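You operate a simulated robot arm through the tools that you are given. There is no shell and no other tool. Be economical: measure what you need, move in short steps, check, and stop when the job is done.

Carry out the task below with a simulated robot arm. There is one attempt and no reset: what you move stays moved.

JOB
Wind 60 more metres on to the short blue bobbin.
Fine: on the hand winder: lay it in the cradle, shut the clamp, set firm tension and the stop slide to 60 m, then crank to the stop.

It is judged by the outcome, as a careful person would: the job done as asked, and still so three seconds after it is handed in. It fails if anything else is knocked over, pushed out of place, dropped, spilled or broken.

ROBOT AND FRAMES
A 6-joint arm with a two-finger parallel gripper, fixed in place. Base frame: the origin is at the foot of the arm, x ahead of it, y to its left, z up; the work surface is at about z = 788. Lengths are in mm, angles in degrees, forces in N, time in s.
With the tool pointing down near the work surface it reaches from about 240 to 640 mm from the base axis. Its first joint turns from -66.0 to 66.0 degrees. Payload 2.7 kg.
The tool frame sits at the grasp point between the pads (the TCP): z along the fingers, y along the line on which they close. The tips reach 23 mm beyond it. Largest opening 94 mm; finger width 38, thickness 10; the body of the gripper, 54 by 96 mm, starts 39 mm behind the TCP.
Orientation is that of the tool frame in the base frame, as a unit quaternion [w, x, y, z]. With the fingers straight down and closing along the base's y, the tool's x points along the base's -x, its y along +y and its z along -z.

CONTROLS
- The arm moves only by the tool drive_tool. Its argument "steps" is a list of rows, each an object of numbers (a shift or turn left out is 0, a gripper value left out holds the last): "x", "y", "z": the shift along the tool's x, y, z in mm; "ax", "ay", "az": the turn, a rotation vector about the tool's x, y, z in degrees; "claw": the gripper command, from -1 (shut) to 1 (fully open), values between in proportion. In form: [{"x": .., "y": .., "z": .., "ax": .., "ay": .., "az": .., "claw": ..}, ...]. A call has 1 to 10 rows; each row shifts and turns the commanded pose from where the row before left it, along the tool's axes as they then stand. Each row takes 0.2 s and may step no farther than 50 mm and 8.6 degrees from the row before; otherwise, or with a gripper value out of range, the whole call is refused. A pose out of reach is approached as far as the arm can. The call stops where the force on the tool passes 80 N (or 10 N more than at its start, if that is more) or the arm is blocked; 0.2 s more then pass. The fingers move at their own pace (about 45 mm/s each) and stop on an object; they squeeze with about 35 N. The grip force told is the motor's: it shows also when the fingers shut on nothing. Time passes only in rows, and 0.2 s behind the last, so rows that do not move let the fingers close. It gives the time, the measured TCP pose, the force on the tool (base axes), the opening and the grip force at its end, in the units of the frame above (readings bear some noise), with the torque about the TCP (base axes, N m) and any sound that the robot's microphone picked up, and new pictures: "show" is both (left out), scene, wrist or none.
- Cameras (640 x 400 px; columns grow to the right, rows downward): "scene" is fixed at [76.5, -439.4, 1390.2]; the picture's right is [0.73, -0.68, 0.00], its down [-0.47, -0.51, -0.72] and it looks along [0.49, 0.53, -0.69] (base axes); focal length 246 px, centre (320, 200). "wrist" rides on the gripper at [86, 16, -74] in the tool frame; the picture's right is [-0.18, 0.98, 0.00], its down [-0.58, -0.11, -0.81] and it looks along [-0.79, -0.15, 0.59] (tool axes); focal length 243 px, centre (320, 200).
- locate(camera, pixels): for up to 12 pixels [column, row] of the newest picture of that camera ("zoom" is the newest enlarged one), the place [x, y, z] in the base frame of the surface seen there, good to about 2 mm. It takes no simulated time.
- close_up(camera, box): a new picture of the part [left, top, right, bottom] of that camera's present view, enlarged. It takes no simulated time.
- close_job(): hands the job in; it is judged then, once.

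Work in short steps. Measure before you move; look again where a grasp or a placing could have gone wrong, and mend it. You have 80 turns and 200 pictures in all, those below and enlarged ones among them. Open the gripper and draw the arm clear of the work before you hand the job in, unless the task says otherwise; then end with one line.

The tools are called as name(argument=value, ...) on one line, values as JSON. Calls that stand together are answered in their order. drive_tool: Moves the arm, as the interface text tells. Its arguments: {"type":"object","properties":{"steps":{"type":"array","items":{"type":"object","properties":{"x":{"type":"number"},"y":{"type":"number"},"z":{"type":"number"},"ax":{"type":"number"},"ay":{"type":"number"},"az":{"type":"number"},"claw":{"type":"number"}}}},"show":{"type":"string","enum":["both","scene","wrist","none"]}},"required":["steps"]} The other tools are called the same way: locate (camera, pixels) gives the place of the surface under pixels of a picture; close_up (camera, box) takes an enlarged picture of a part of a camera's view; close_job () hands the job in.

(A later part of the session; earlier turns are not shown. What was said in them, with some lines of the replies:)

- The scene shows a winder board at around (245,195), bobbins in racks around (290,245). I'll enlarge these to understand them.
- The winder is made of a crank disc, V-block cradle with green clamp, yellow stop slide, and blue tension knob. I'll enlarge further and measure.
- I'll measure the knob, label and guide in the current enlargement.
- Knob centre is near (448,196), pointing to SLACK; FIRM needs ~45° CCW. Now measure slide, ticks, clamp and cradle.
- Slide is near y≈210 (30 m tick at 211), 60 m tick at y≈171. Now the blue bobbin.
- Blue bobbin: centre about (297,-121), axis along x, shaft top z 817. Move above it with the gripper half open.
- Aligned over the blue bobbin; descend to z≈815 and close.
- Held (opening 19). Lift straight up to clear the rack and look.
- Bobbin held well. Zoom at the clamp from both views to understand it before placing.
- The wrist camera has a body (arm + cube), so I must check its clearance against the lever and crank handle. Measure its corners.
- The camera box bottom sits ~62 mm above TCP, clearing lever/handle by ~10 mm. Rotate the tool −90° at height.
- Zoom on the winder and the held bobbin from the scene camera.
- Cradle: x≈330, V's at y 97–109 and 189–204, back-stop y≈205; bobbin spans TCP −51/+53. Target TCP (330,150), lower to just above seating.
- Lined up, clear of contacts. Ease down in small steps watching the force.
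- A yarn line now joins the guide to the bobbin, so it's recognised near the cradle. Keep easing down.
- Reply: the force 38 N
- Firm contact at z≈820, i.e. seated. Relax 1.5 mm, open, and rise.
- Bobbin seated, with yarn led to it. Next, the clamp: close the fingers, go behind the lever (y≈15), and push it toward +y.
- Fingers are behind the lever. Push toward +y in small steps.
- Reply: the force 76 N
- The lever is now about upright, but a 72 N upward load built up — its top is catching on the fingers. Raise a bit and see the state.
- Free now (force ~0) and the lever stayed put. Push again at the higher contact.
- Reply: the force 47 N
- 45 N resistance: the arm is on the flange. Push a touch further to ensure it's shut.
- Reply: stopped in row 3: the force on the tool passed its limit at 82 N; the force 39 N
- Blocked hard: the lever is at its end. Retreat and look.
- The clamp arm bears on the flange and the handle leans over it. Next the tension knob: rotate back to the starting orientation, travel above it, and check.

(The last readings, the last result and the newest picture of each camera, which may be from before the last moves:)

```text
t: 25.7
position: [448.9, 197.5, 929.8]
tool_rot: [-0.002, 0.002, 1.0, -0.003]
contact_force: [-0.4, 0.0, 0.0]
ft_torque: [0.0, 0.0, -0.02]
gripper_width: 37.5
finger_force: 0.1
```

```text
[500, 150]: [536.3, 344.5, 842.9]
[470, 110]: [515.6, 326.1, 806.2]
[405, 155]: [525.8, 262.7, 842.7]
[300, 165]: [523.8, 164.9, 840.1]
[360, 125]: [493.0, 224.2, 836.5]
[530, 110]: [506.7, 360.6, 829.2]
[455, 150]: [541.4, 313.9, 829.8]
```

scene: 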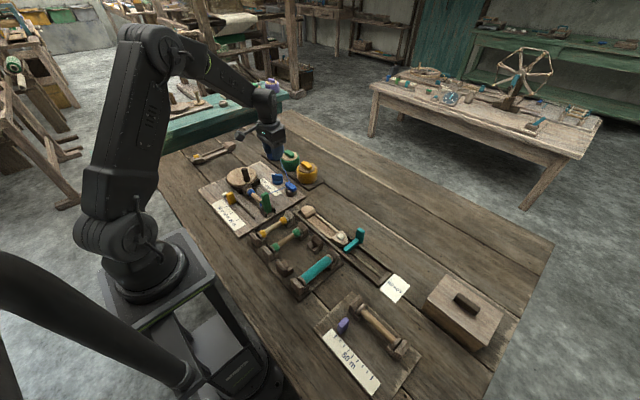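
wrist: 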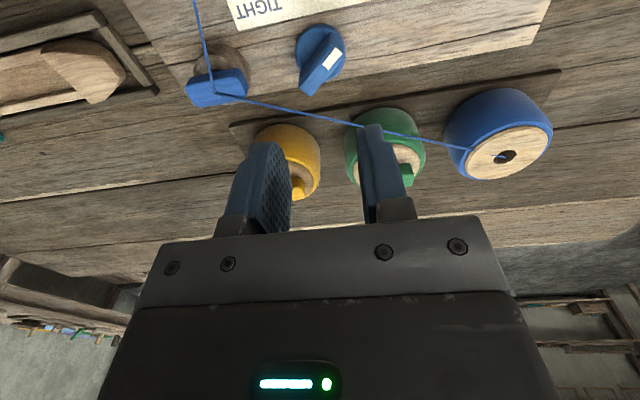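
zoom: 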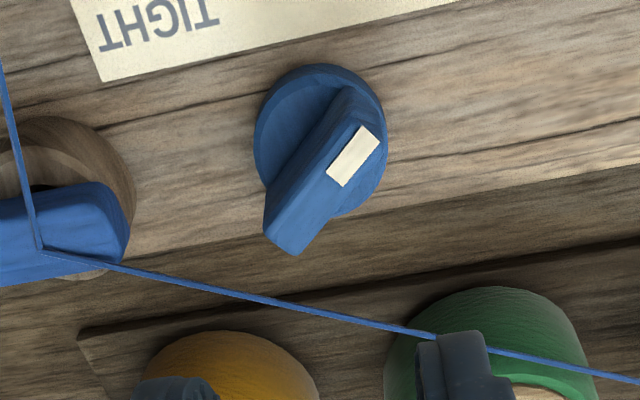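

Knob centre (448,200), pointer at ~131°. Turn the tool +49° so the fingers close across the bar, then descend to z≈826.

drive_tool(steps=[{"x": 0.9, "y": 2.5, "az": 8.2}, {"az": 8.2}, {"az": 8.2}, {"az": 8.2}, {"az": 8.2}, {"az": 8.2}, {"z": 35}, {"z": 30}, {"z": 15}, {}])

close_up(camera="wrist", box=[200, 50, 440, 250])

```text
t: 27.9
position: [448.6, 198.1, 850.2]
tool_rot: [0.0, 0.418, 0.909, -0.002]
contact_force: [0.3, 0.4, 0.4]
ft_torque: [0.0, 0.01, 0.0]
gripper_width: 37.8
finger_force: 0.0
```

scene: 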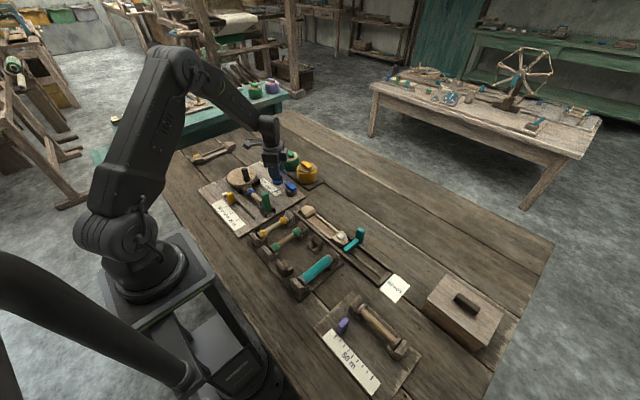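
wrist: 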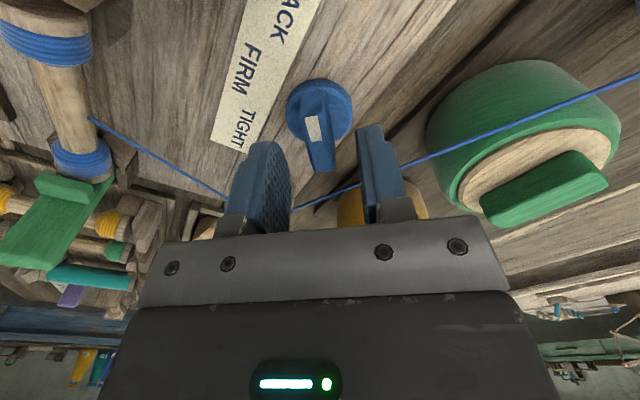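

```text
2.00 times, centred on (320, 150) of wrist
```

zoom: 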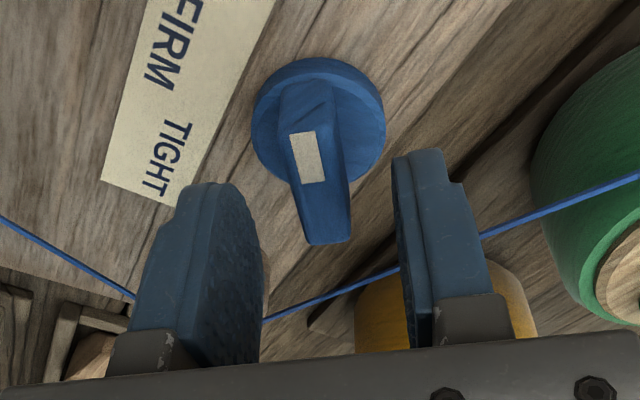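

Bar sits squarely between the fingers. Descend 24 and grip.

drive_tool(steps=[{"z": 14, "y": 1}, {"z": 9}, {"claw": -1}, {}, {}, {}], show="none")

```text
t: 29.3
position: [448.0, 197.1, 825.9]
tool_rot: [-0.002, 0.419, 0.908, -0.005]
contact_force: [-15.4, -11.7, 6.0]
ft_torque: [0.47, -0.51, -0.01]
gripper_width: 14.1
finger_force: 44.9
```

Gripped (14 mm). A ~19 N side load suggests I'm ~1 mm off; relieve it, then twist CCW by 50°.

drive_tool(steps=[{"y": -1}, {"az": -6}, {"az": -7}, {"az": -7}, {"az": -7}, {"az": -7}, {"az": -7}, {"az": -7}, {}])

close_up(camera="wrist", box=[200, 0, 440, 150])

```text
t: 31.3
position: [447.6, 197.6, 826.5]
tool_rot: [-0.002, 0.01, 1.0, -0.003]
contact_force: [-10.0, -11.6, -8.8]
ft_torque: [0.7, -1.22, 0.01]
gripper_width: 14.0
finger_force: 44.6
```

scene: 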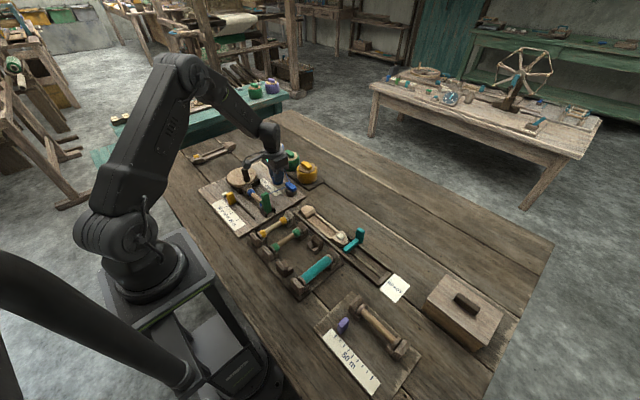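
wrist: 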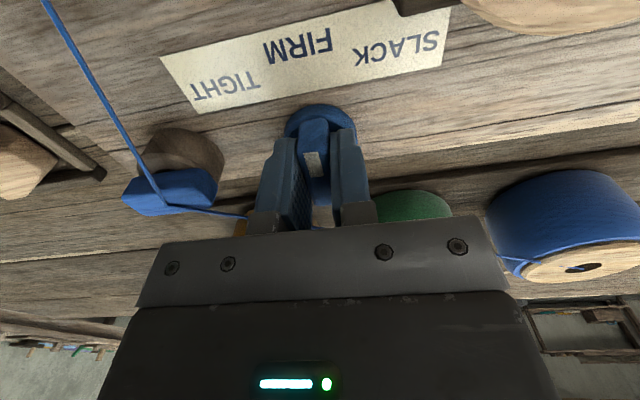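

```text
2.67 times, centred on (320, 75) of wrist
```

zoom: 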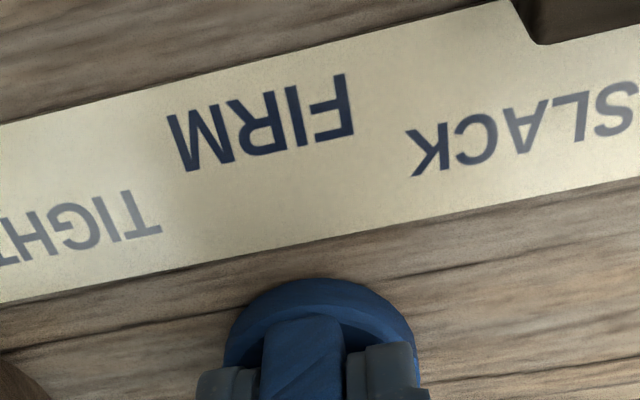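

The knob now points toward FIRM. Open slowly, lift and check.

drive_tool(steps=[{"claw": -0.3}, {}, {"z": -20}, {"z": -40}, {"z": -40}, {}])

close_up(camera="wrist", box=[200, 0, 440, 150])

```text
t: 32.7
position: [449.4, 199.1, 926.2]
tool_rot: [-0.002, 0.012, 1.0, -0.002]
contact_force: [-1.4, -0.1, -0.7]
ft_torque: [0.01, 0.02, -0.01]
gripper_width: 33.2
finger_force: 0.1
```

scene: 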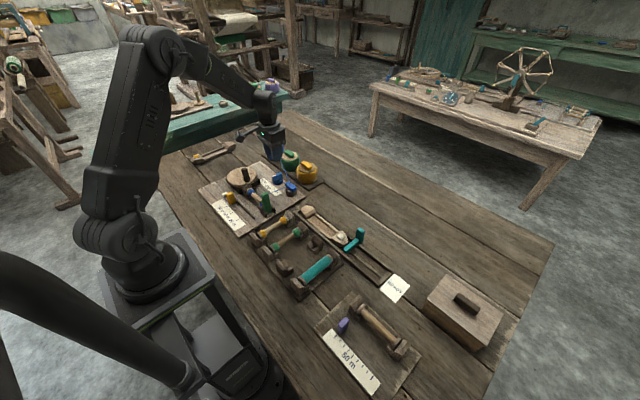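
wrist: 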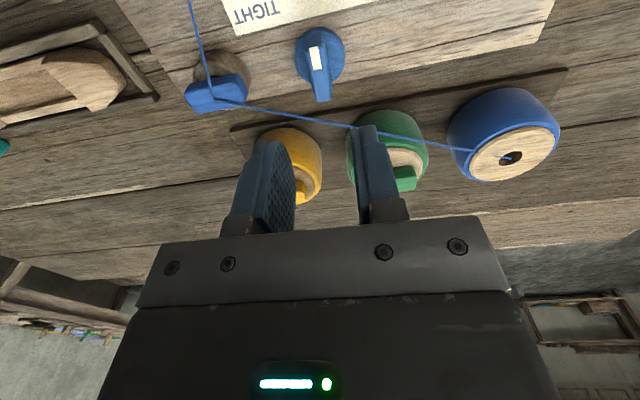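

```text
2.67 times, centred on (320, 75) of wrist
```

zoom: 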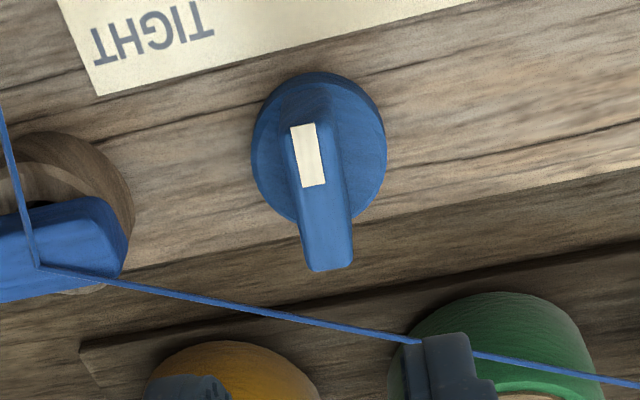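

Pointer now aims straight at FIRM. Move above the stop slide at (262,208), keeping height.

locate(camera="zoom", pixels=[[303, 130], [314, 182], [335, 262], [318, 74]])

drive_tool(steps=[{"x": 46, "y": 2}, {"x": 46, "y": 2}, {"x": 46, "y": 2}, {"x": 48, "y": 3, "az": -1.3, "claw": 0.0}, {}])

close_up(camera="scene", box=[205, 180, 285, 230])

```text
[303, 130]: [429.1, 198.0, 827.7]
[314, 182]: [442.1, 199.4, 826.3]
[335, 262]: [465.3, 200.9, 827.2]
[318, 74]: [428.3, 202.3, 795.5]
```

```text
t: 33.9
position: [261.6, 213.6, 927.1]
tool_rot: [-0.002, 0.001, 1.0, -0.003]
contact_force: [-0.9, -0.5, 0.0]
ft_torque: [0.0, 0.01, 0.02]
gripper_width: 47.2
finger_force: 0.0
```

scene: 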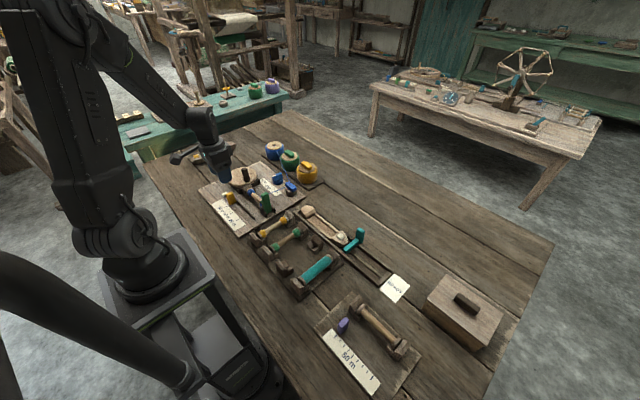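
wrist: 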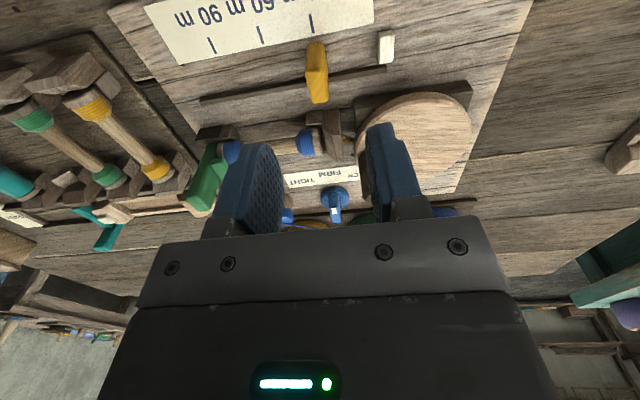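

```text
8.00 times, centred on (245, 205) of scene
```

zoom: 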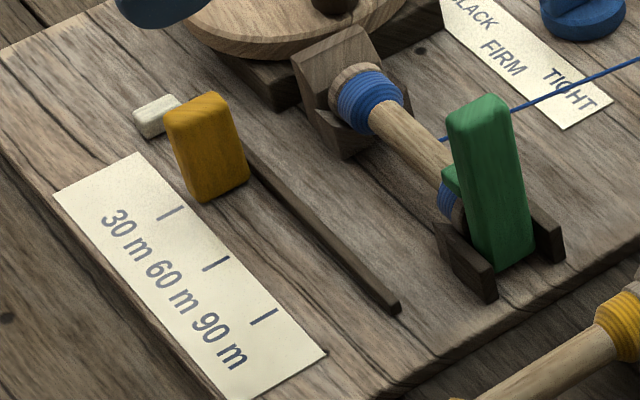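

The wrist view shows slide and scale well; measure there.

close_up(camera="wrist", box=[180, 0, 420, 150])

locate(camera="wrist", pixels=[[312, 23], [261, 35], [212, 46], [317, 45], [308, 60], [327, 60], [317, 70], [317, 95], [386, 45], [307, 75], [328, 75]])

```text
2.67 times, centred on (300, 75) of wrist
```

zoom: 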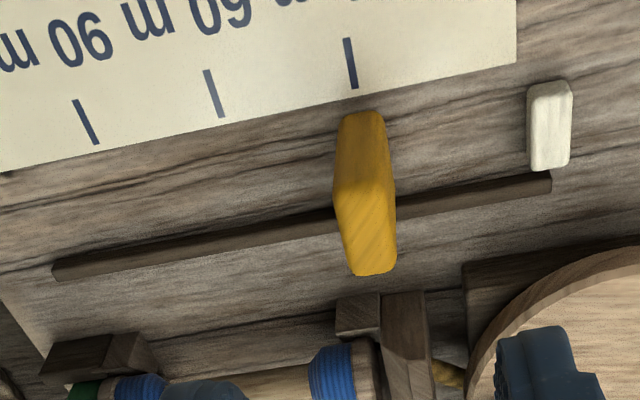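

```text
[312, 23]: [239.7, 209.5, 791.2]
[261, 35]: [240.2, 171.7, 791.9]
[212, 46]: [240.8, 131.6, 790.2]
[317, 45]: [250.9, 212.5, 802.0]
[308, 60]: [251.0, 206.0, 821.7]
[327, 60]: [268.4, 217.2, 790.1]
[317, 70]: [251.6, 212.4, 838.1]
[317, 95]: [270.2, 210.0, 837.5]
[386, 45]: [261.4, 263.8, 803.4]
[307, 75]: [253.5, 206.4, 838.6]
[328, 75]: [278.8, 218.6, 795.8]
```

Slide centre (261,211), on the 30 m tick; 60 m tick at y≈171.3. Descend and grip it.

drive_tool(steps=[{"y": -1.5, "z": 40}, {"z": 35}, {"z": 16}, {"z": 6}, {"claw": -1}, {}, {}, {}])

```text
t: 35.7
position: [262.1, 211.0, 830.9]
tool_rot: [-0.002, 0.001, 1.0, -0.002]
contact_force: [2.6, -1.6, -4.1]
ft_torque: [0.78, 0.68, 0.33]
gripper_width: 13.8
finger_force: 45.1
```

scene: 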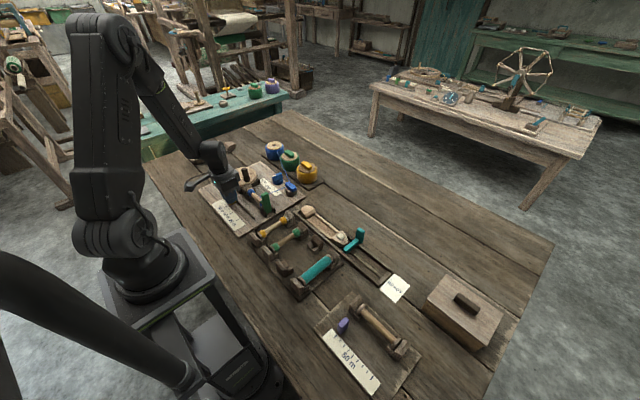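
wrist: 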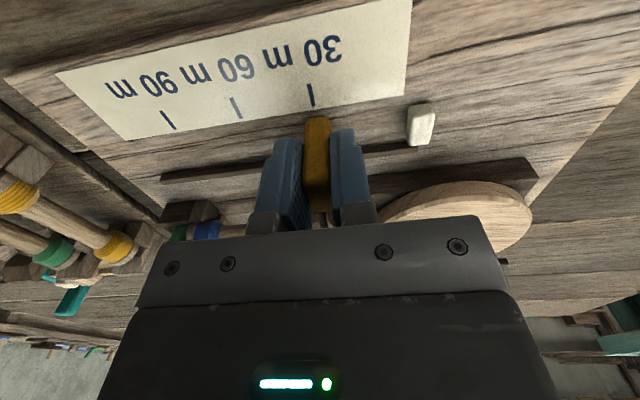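

Gripped; slide it −40 mm in y.

drive_tool(steps=[{"y": -8}, {"y": -8}, {"y": -8}, {"y": -8}, {"y": -8}, {}, {}])

close_up(camera="wrist", box=[200, 50, 440, 200])

```text
t: 37.3
position: [262.0, 169.9, 829.6]
tool_rot: [-0.003, 0.001, 1.0, -0.004]
contact_force: [4.7, -1.3, -43.0]
ft_torque: [0.89, -0.05, 0.36]
gripper_width: 14.1
finger_force: 45.0
```

scene: 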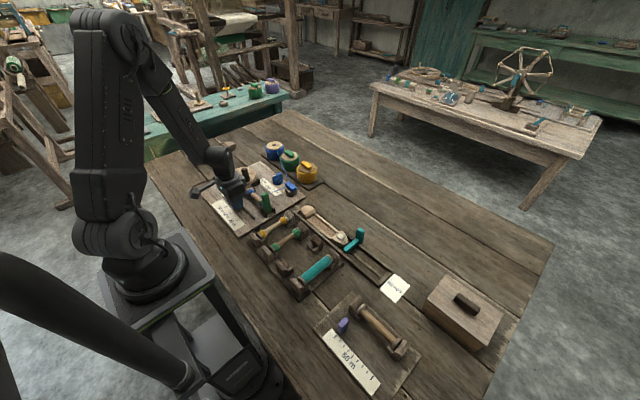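
wrist: 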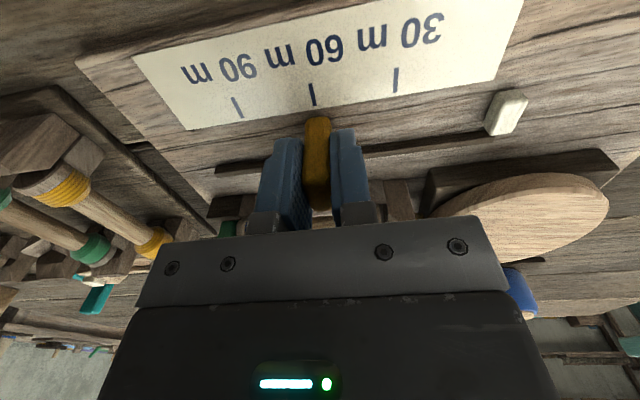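

```text
2.67 times, centred on (320, 125) of wrist
```

zoom: 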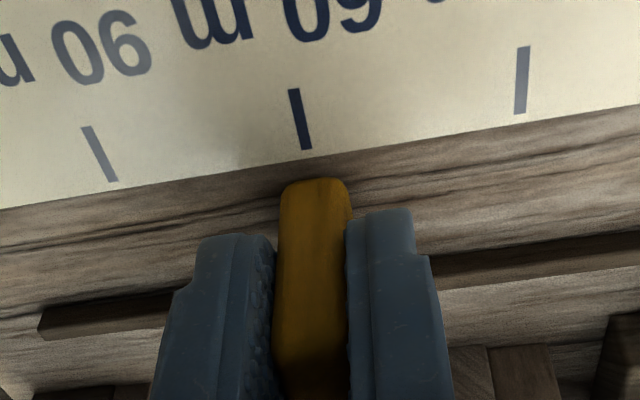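

The 60 m mark has darkened and aligns with the slide. Release and lift.

drive_tool(steps=[{"z": -0.7}, {"claw": -0.3}, {}, {"z": -20}, {"z": -40}, {"z": -40}, {}])

close_up(camera="wrist", box=[200, 0, 520, 200])

```text
t: 38.9
position: [262.0, 172.2, 931.8]
tool_rot: [-0.002, 0.0, 1.0, -0.004]
contact_force: [0.6, 0.3, 0.7]
ft_torque: [0.0, 0.01, -0.01]
gripper_width: 33.3
finger_force: 0.1
```

scene: 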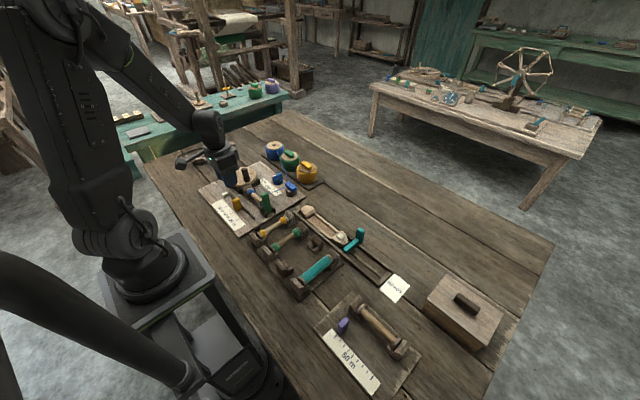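
wrist: 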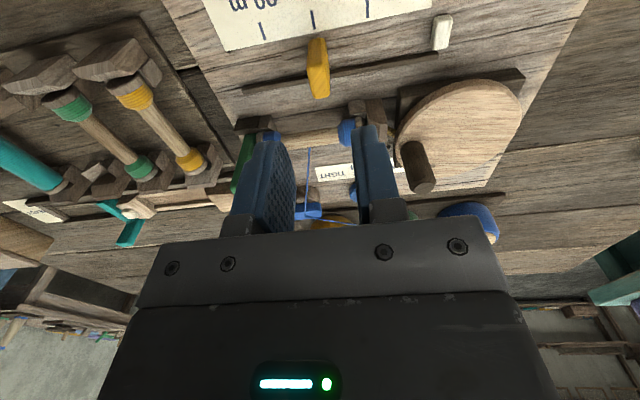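

```text
2.00 times, centred on (360, 100) of wrist
```

zoom: 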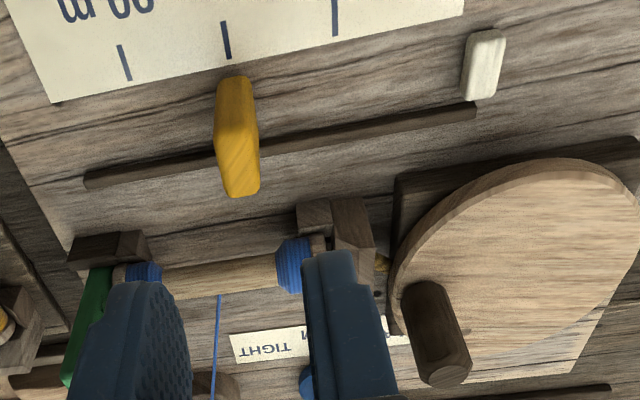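

Slide is set. Now measure the disc rim and the crank handle.

locate(camera="zoom", pixels=[[430, 365], [455, 380], [445, 372], [430, 300], [403, 245], [415, 225], [470, 175], [540, 160], [600, 175], [636, 210], [560, 350], [500, 250]])

close_up(camera="scene", box=[216, 155, 280, 195])

```text
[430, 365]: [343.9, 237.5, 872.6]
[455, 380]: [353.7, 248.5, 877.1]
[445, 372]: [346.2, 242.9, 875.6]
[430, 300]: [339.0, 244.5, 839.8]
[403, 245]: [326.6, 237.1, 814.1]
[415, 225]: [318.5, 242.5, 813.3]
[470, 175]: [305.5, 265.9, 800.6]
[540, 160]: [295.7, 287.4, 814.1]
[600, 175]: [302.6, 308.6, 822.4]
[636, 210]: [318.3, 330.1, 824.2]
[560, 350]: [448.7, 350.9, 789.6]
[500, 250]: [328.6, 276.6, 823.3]
```

```text
10.00 times, centred on (248, 175) of scene
```

zoom: 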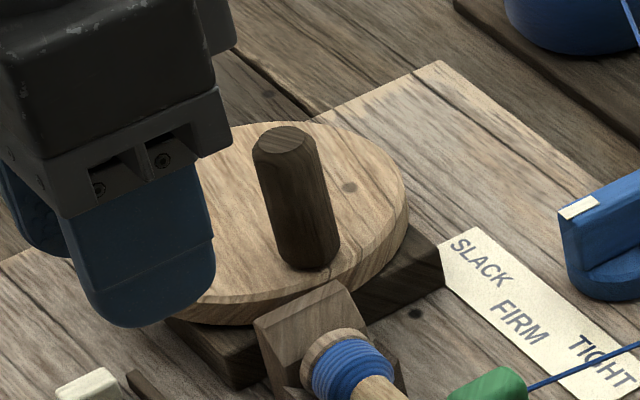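

locate(camera="zoom", pixels=[[405, 200], [402, 175], [370, 138], [320, 122], [270, 125], [405, 225], [380, 255], [300, 290], [240, 300], [348, 187], [290, 135], [310, 255]])

locate(camera="wrist", pixels=[[515, 120], [500, 150], [470, 172], [455, 185], [519, 105], [400, 150], [480, 150], [425, 150], [410, 160], [412, 180]])

```text
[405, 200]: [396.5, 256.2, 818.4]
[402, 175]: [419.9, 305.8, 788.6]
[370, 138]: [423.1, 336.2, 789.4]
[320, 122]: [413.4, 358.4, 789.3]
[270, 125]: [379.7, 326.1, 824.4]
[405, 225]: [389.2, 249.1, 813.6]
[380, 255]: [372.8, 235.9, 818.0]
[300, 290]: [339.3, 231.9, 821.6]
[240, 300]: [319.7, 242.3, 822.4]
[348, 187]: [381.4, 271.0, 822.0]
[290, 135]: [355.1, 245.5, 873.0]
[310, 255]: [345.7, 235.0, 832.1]
```

```text
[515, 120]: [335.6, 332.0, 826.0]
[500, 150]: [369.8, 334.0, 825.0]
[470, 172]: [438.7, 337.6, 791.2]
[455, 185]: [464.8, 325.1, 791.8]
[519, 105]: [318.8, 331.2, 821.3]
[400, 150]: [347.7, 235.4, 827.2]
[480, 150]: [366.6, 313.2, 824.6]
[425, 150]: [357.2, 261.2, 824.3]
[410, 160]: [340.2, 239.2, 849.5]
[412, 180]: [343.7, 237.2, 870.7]
```

Fit: disc centre ≈(349.5,284), handle at ≈(350,244), radius 40, top z≈876. Move above the handle, descend to z≈862 with fingers open, and look.

drive_tool(steps=[{"x": -29.3, "y": 24, "claw": 0.1}, {"x": -29.3, "y": 24}, {"x": -29.4, "y": 23.8}, {"z": 15}, {}])

close_up(camera="wrist", box=[200, 0, 520, 200])

```text
t: 40.1
position: [351.3, 242.7, 916.1]
tool_rot: [-0.001, 0.001, 1.0, -0.003]
contact_force: [0.7, -0.7, -0.2]
ft_torque: [0.05, -0.04, 0.0]
gripper_width: 51.6
finger_force: 0.0
```

scene: 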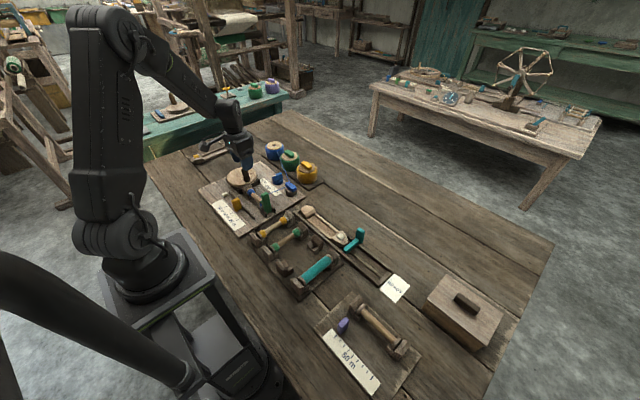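
wrist: 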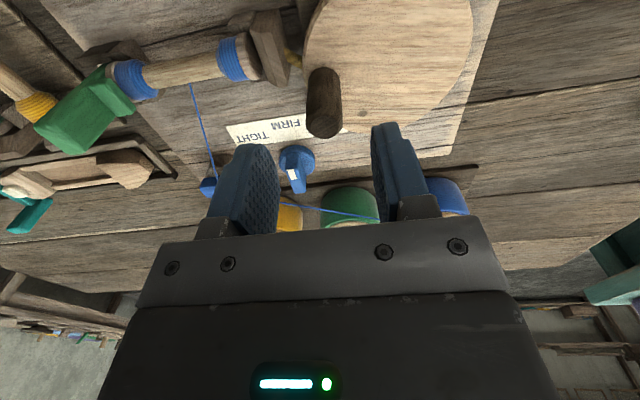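

```text
2.00 times, centred on (360, 100) of wrist
```

zoom: 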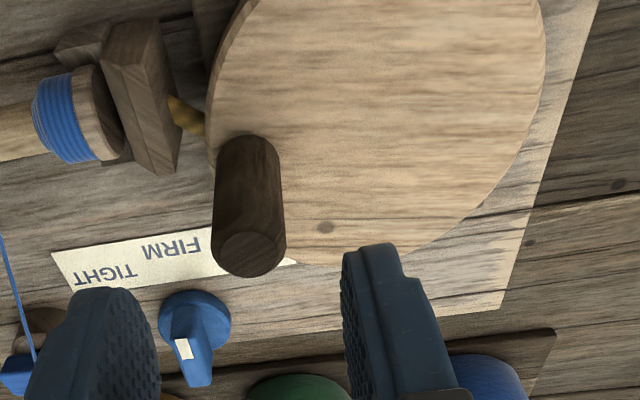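

Handle is between the fingers; descend and grip.

drive_tool(steps=[{"z": 30}, {"z": 23}, {"claw": -1}, {}, {}, {}])

```text
t: 41.5
position: [351.5, 244.9, 862.3]
tool_rot: [0.001, 0.001, 1.0, 0.0]
contact_force: [-0.1, 37.2, -16.7]
ft_torque: [0.58, 0.21, -0.09]
gripper_width: 21.5
finger_force: 45.4
```

scene: 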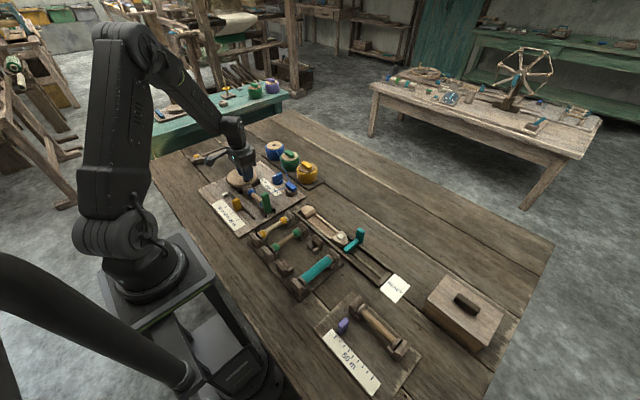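
wrist: 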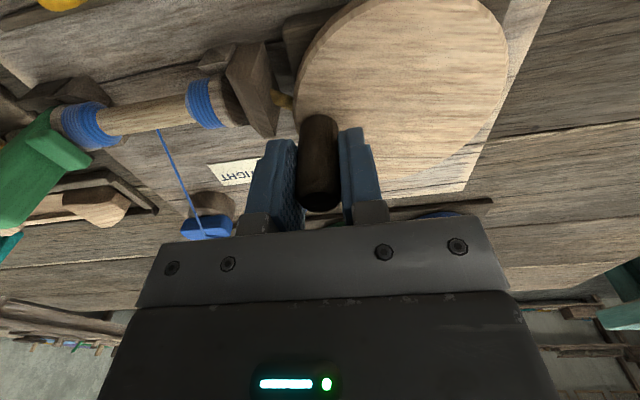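

A 37 N y-load says the handle is ~1.5 mm further +y; relieve it, then try a small clockwise turn (20°) and watch the counter peg.

drive_tool(steps=[{"y": 1.5}, {"x": 6.8, "y": 0.6}, {"x": 6.6, "y": 1.8}, {}])

close_up(camera="scene", box=[205, 170, 285, 220])

```text
t: 42.5
position: [339.4, 247.8, 863.6]
tool_rot: [0.0, 0.002, 1.0, -0.001]
contact_force: [8.8, 20.9, -12.4]
ft_torque: [0.69, -0.7, -0.04]
gripper_width: 21.7
finger_force: 44.7
```

scene: 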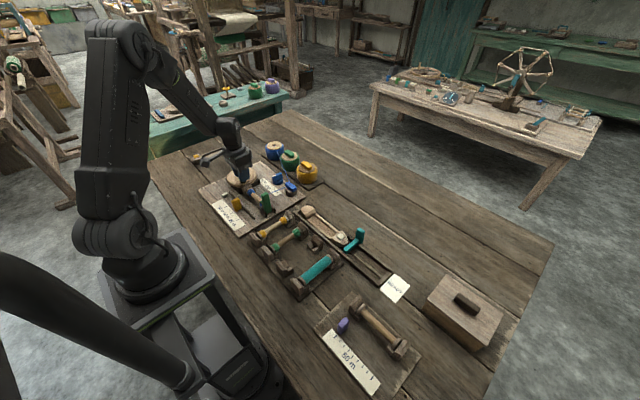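
wrist: 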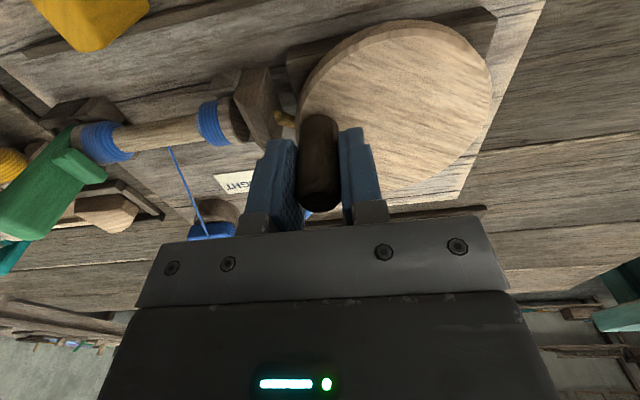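

```text
8.00 times, centred on (245, 195) of scene
```

zoom: 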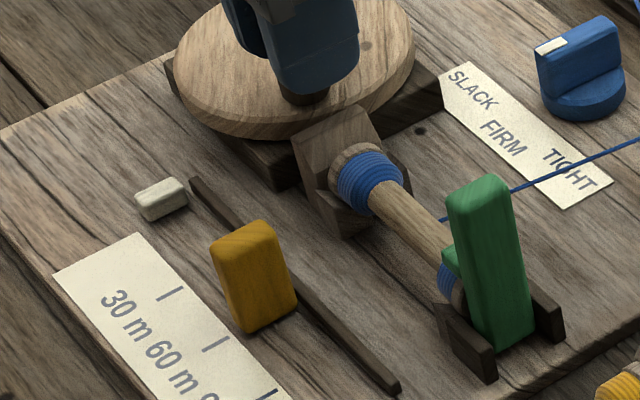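

locate(camera="zoom", pixels=[[150, 190], [175, 180], [165, 212], [187, 195], [365, 45], [240, 230]])

drive_tool(steps=[{"x": 6.2, "y": 3.9}, {"x": 5.7, "y": 3.7}, {"x": 5.0, "y": 4.5}, {"x": 4.2, "y": 5.3}, {}], show="wrist")

close_up(camera="scene", box=[205, 170, 285, 220])

```text
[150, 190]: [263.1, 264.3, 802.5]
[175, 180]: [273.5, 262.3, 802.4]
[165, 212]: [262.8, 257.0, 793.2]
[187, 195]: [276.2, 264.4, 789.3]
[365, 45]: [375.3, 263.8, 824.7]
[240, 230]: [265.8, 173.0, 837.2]
```

```text
t: 43.7
position: [318.0, 265.1, 862.0]
tool_rot: [0.0, 0.001, 1.0, -0.001]
contact_force: [20.5, 9.6, -11.6]
ft_torque: [0.6, 0.33, -0.03]
gripper_width: 21.3
finger_force: 44.5
```

wrist: 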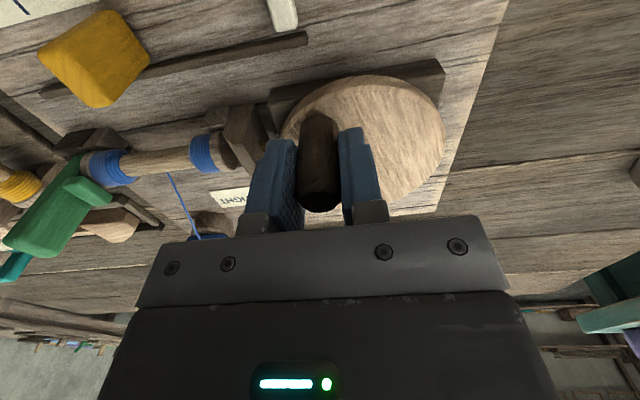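

```text
8.00 times, centred on (245, 195) of scene
```

zoom: 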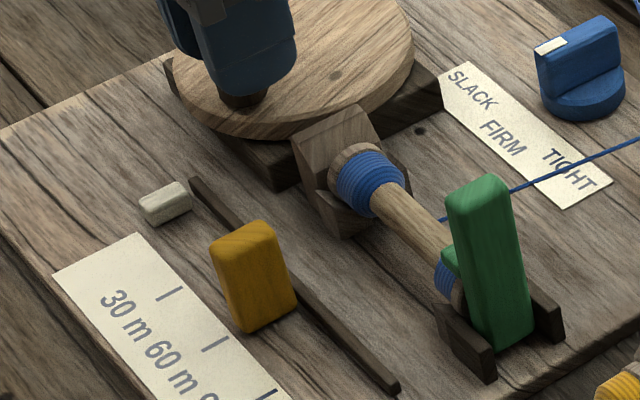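

Peg advanced ~4 mm toward the slide, so clockwise is right. The residual force is radial, so I'll use r=37.5 and continue 150° clockwise.

drive_tool(steps=[{"x": 4.5, "y": 19.8}, {"x": -5, "y": 18.75}, {"x": -13.75, "y": 13.75}, {"x": -18.75, "y": 5}, {"x": -18.75, "y": -5}, {}], show="wrist")

close_up(camera="scene", box=[205, 170, 285, 220])

```text
t: 45.1
position: [372.6, 319.3, 862.0]
tool_rot: [0.004, 0.0, 1.0, 0.001]
contact_force: [22.1, 36.0, -11.6]
ft_torque: [-1.1, -0.34, -0.12]
gripper_width: 21.6
finger_force: 45.0
```

wrist: 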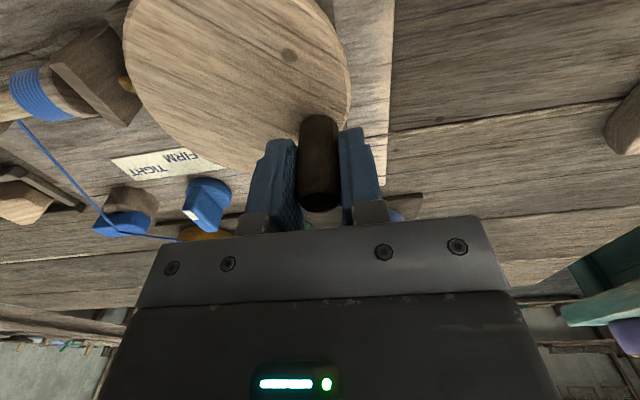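

```text
8.00 times, centred on (245, 195) of scene
```

zoom: 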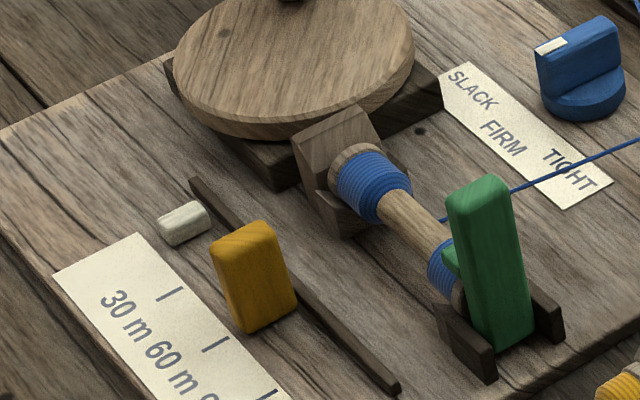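

Bobbin is filling and the peg advances. The outward force indicates the centre is really ≈(351.3,286), r≈39.3; continue with that correction for 240°.

drive_tool(steps=[{"x": -16.3, "y": -10.8}, {"x": -5.3, "y": -19.7}, {"x": 5.3, "y": -19.6}, {"x": 14.3, "y": -14.4}, {"x": 19.7, "y": -5.3}, {"x": 19.6, "y": 5.3}, {"x": 14.4, "y": 14.4}, {"x": 5.3, "y": 19.6}, {}], show="wrist")

close_up(camera="scene", box=[205, 170, 285, 220])

```text
t: 47.1
position: [311.0, 286.8, 862.9]
tool_rot: [-0.001, 0.0, 1.0, -0.001]
contact_force: [-9.8, 1.8, 17.9]
ft_torque: [1.0, -0.69, -0.01]
gripper_width: 21.1
finger_force: 44.7
```

wrist: 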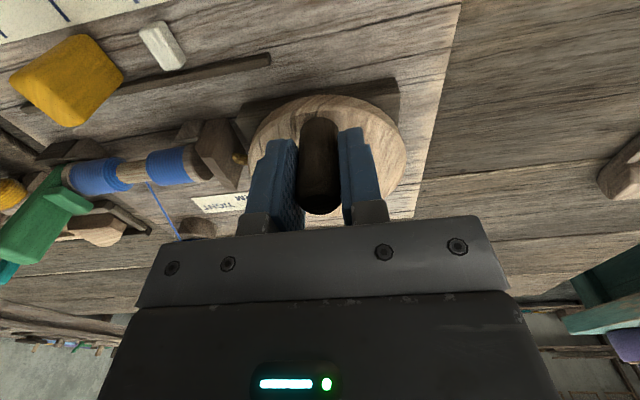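

```text
8.00 times, centred on (245, 195) of scene
```

zoom: 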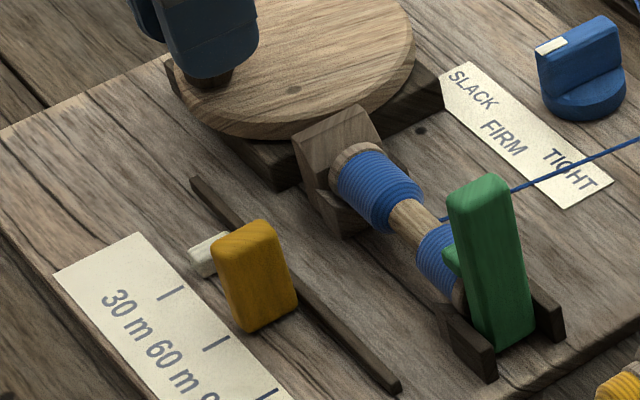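

Low forces now. Measure peg and slide to estimate the remaining turn.

locate(camera="zoom", pixels=[[205, 248], [212, 265], [200, 255]])

locate(camera="wrist", pixels=[[162, 40], [146, 30], [172, 66], [180, 45], [120, 80], [90, 50]])

```text
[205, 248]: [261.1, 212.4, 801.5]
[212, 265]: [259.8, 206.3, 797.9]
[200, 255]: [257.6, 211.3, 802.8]
```

```text
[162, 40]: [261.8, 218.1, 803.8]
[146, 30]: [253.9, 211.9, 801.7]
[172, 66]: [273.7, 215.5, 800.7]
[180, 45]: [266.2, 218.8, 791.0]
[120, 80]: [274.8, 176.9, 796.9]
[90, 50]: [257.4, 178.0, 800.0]
```

Peg has moved ~50 mm in 450° (≈40 mm/turn); about 270° remain. Crank 210° more.

drive_tool(steps=[{"x": -5.3, "y": 19.7}, {"x": -14.4, "y": 14.3}, {"x": -19.6, "y": 5.3}, {"x": -19.7, "y": -5.3}, {"x": -14.3, "y": -14.3}, {"x": -5.3, "y": -19.7}, {"x": 5.3, "y": -19.6}, {}], show="wrist")

close_up(camera="scene", box=[205, 170, 285, 220])

```text
t: 48.9
position: [385.7, 265.9, 862.0]
tool_rot: [-0.003, 0.002, 1.0, -0.003]
contact_force: [14.4, -9.6, -0.9]
ft_torque: [1.07, -0.31, 0.01]
gripper_width: 21.1
finger_force: 44.6
```

wrist: 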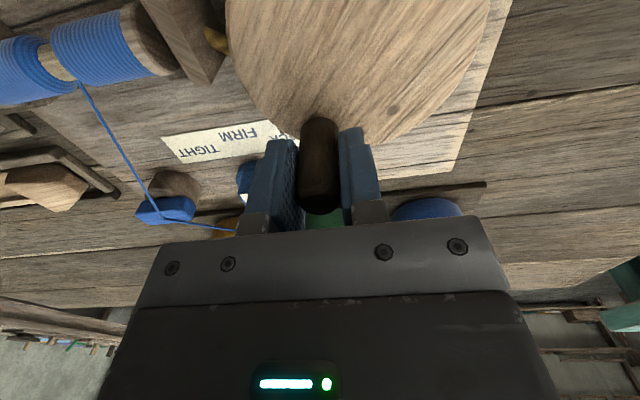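

```text
8.00 times, centred on (245, 195) of scene
```

zoom: 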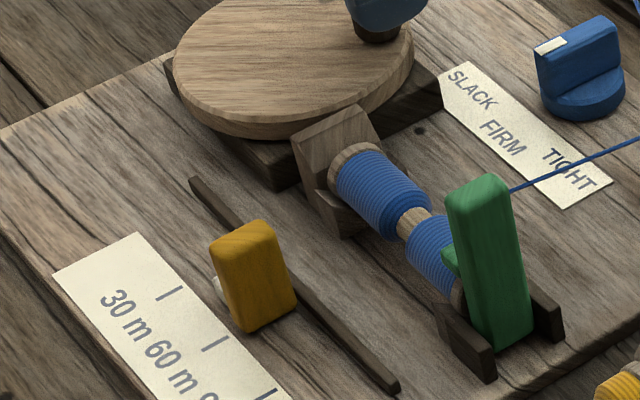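

Nearly there (peg close behind the slide). Continue in 10° steps, four first.

drive_tool(steps=[{"x": 3.9, "y": -5.6}, {"x": 4.8, "y": -4.8}, {"x": 5.6, "y": -3.9}, {"x": 6.2, "y": -2.9}, {}], show="none")

close_up(camera="scene", box=[205, 180, 269, 220])

```text
t: 50.1
position: [363.5, 246.8, 863.4]
tool_rot: [-0.003, 0.002, 1.0, -0.004]
contact_force: [8.8, -26.5, 7.0]
ft_torque: [1.13, -0.52, 0.04]
gripper_width: 21.0
finger_force: 45.1
```

```text
10.00 times, centred on (237, 200) of scene
```

zoom: 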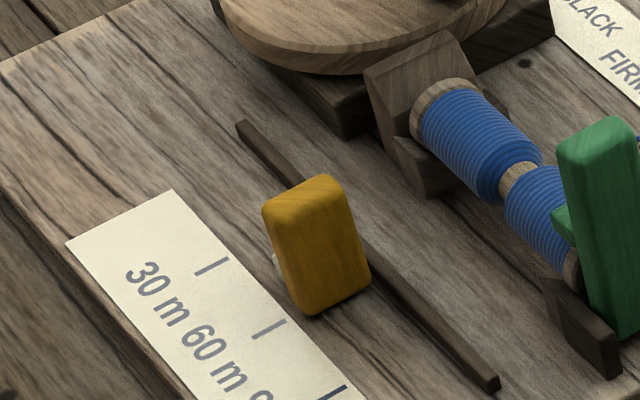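

drive_tool(steps=[{"x": 6.6, "y": -1.0}, {"x": 4.0, "y": 0}, {"x": 3, "y": 0}, {}], show="none")

close_up(camera="scene", box=[205, 180, 269, 220])

```text
t: 51.1
position: [351.1, 246.0, 861.9]
tool_rot: [-0.002, 0.003, 1.0, -0.003]
contact_force: [11.2, -37.3, 5.6]
ft_torque: [0.99, 0.86, 0.02]
gripper_width: 21.2
finger_force: 44.7
```

```text
10.00 times, centred on (237, 200) of scene
```

zoom: 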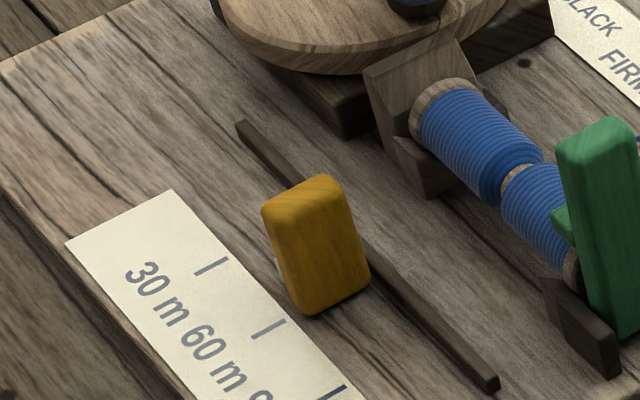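

At the nominal two turns, but not yet against the stop. Keep pressing clockwise in small steps until it blocks.

drive_tool(steps=[{"x": 3, "y": -1}, {"x": 3, "y": 0.5}, {"x": 3, "y": 0.6}, {}], show="none")

close_up(camera="scene", box=[205, 180, 269, 220])

```text
t: 52.1
position: [346.4, 244.8, 862.9]
tool_rot: [0.001, 0.004, 1.0, -0.002]
contact_force: [46.1, -31.9, -8.5]
ft_torque: [0.94, -0.03, -0.14]
gripper_width: 21.3
finger_force: 44.6
```

```text
10.00 times, centred on (237, 200) of scene
```

zoom: 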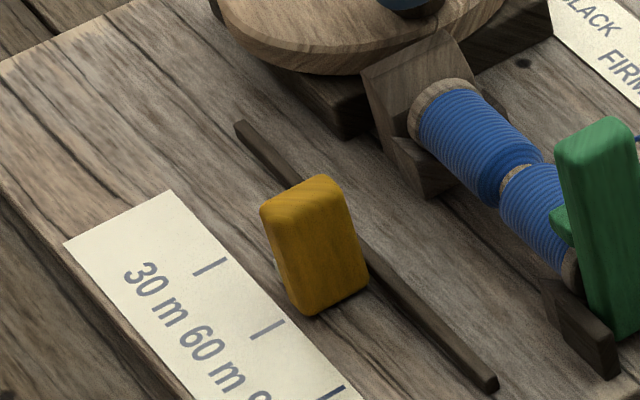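

Resistance jumped to 46 N and the board itself shifted a hair: the stop is reached. Relieve, open, and lift to inspect.

drive_tool(steps=[{"x": -3, "y": -2}, {"claw": -0.1}, {}, {"z": -20}, {"z": -40}, {}], show="none")

drive_tool(steps=[{"x": 30, "y": -12, "z": -10}, {"x": 30, "y": -12}, {"x": 30, "y": -12}, {}])

close_up(camera="wrist", box=[200, 0, 520, 200])

close_up(camera="scene", box=[205, 170, 285, 220])

```text
t: 53.5
position: [344.5, 246.1, 923.7]
tool_rot: [-0.002, 0.001, 1.0, -0.002]
contact_force: [-0.4, -0.1, 0.1]
ft_torque: [0.0, 0.01, 0.02]
gripper_width: 42.3
finger_force: 0.1
```

```text
t: 54.5
position: [253.1, 209.7, 933.2]
tool_rot: [-0.001, 0.001, 1.0, -0.002]
contact_force: [0.2, -0.1, -0.7]
ft_torque: [-0.03, 0.01, 0.0]
gripper_width: 42.6
finger_force: 0.0
```

scene: 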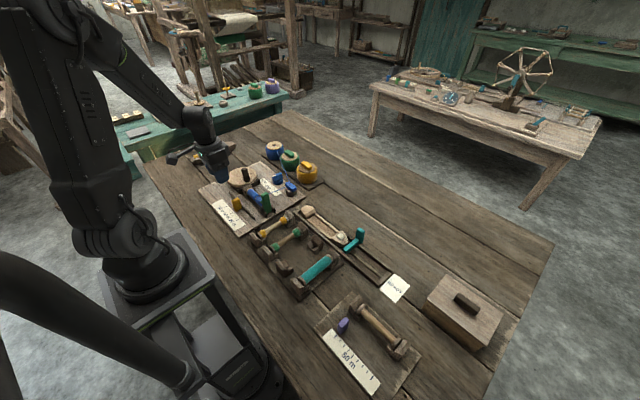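
wrist: 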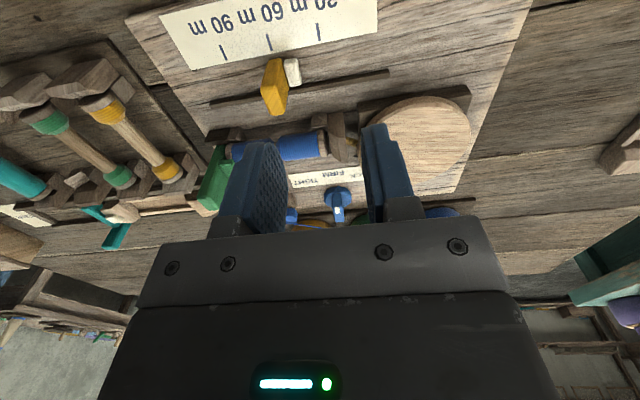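

```text
2.00 times, centred on (360, 100) of wrist
```

zoom: 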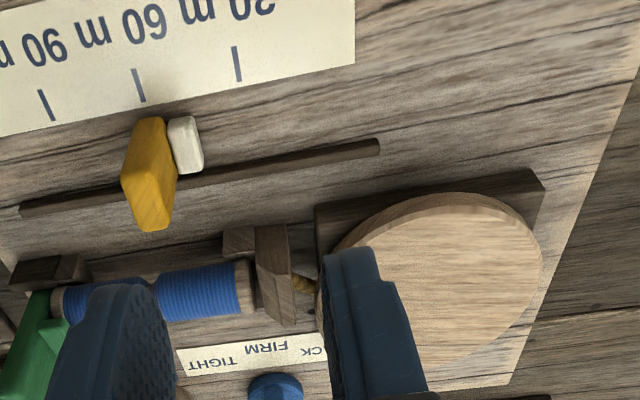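

```text
8.00 times, centred on (245, 195) of scene
```

zoom: 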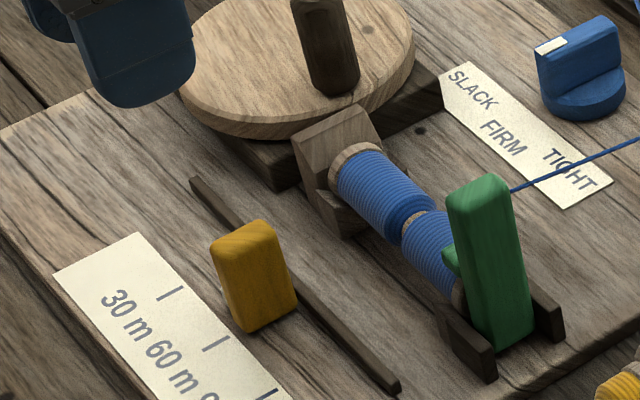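

The peg is against the slide and the board sits where it was. Verify the slide still aligns with the 60 m tick and the gap is closed.

close_up(camera="wrist", box=[220, 20, 340, 120])

locate(camera="wrist", pixels=[[270, 43], [262, 75], [283, 90], [274, 62], [270, 90], [292, 62], [286, 70], [299, 70]])

```text
4.00 times, centred on (280, 70) of wrist
```

zoom: 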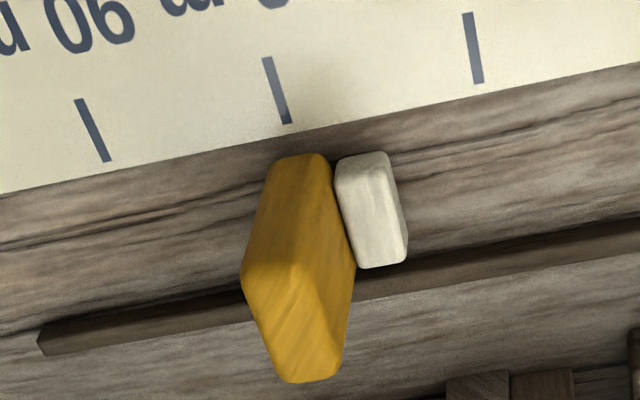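

```text
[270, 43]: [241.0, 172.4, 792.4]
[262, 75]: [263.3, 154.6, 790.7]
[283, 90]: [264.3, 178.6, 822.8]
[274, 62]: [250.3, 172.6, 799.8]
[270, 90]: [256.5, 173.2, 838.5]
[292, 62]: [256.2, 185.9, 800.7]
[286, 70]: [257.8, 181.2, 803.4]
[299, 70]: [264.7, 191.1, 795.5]
```

Slide is on 60 m with the peg against it, the bobbin is filled, the clamp shut. Raise the arm clear and check everything else.

drive_tool(steps=[{"z": -40}, {"z": -40}, {"z": -40, "x": -30}, {"z": -40, "x": -40, "claw": 1}, {}])

close_up(camera="scene", box=[190, 140, 350, 300])

```text
refused: row 4 steps farther than a row can; nothing moved
```

```text
2.50 times, centred on (270, 220) of scene
```

zoom: 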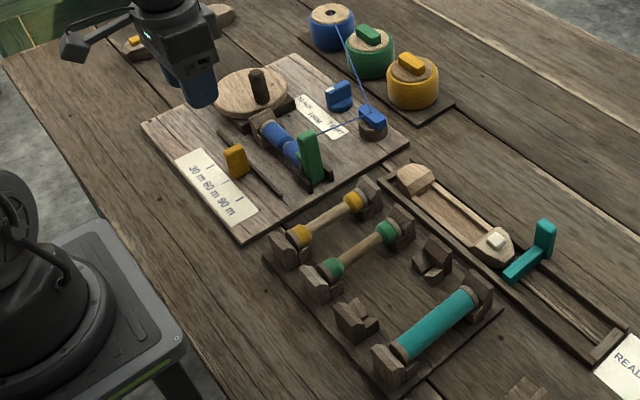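

That call was refused for an oversized step; retry with smaller rows.

drive_tool(steps=[{"z": -40}, {"z": -40}, {"z": -40}, {"z": -40, "claw": 1}, {}], show="scene")

```text
t: 55.7
position: [254.3, 210.9, 1094.9]
tool_rot: [-0.002, 0.001, 1.0, -0.003]
contact_force: [0.2, 0.5, 0.4]
ft_torque: [0.0, -0.02, 0.02]
gripper_width: 94.1
finger_force: 0.0
```

scene: 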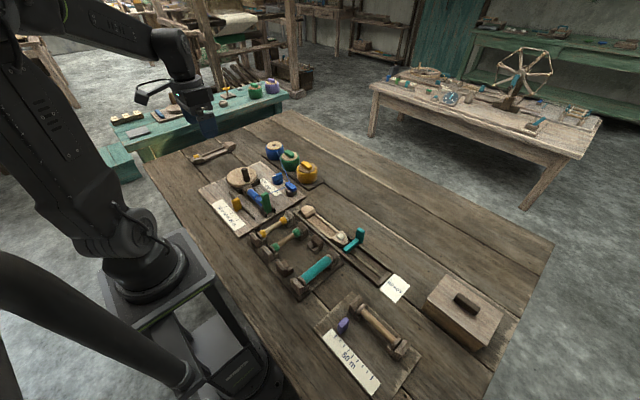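

Everything is in place and the arm is clear with the gripper open, so I'm handing in the job.

close_job()

```text
The job is handed in.
```

I wound the 60 m on to the short blue bobbin: it lies clamped in the winder at firm tension, with the slide on 60 m and the crank turned to the stop.
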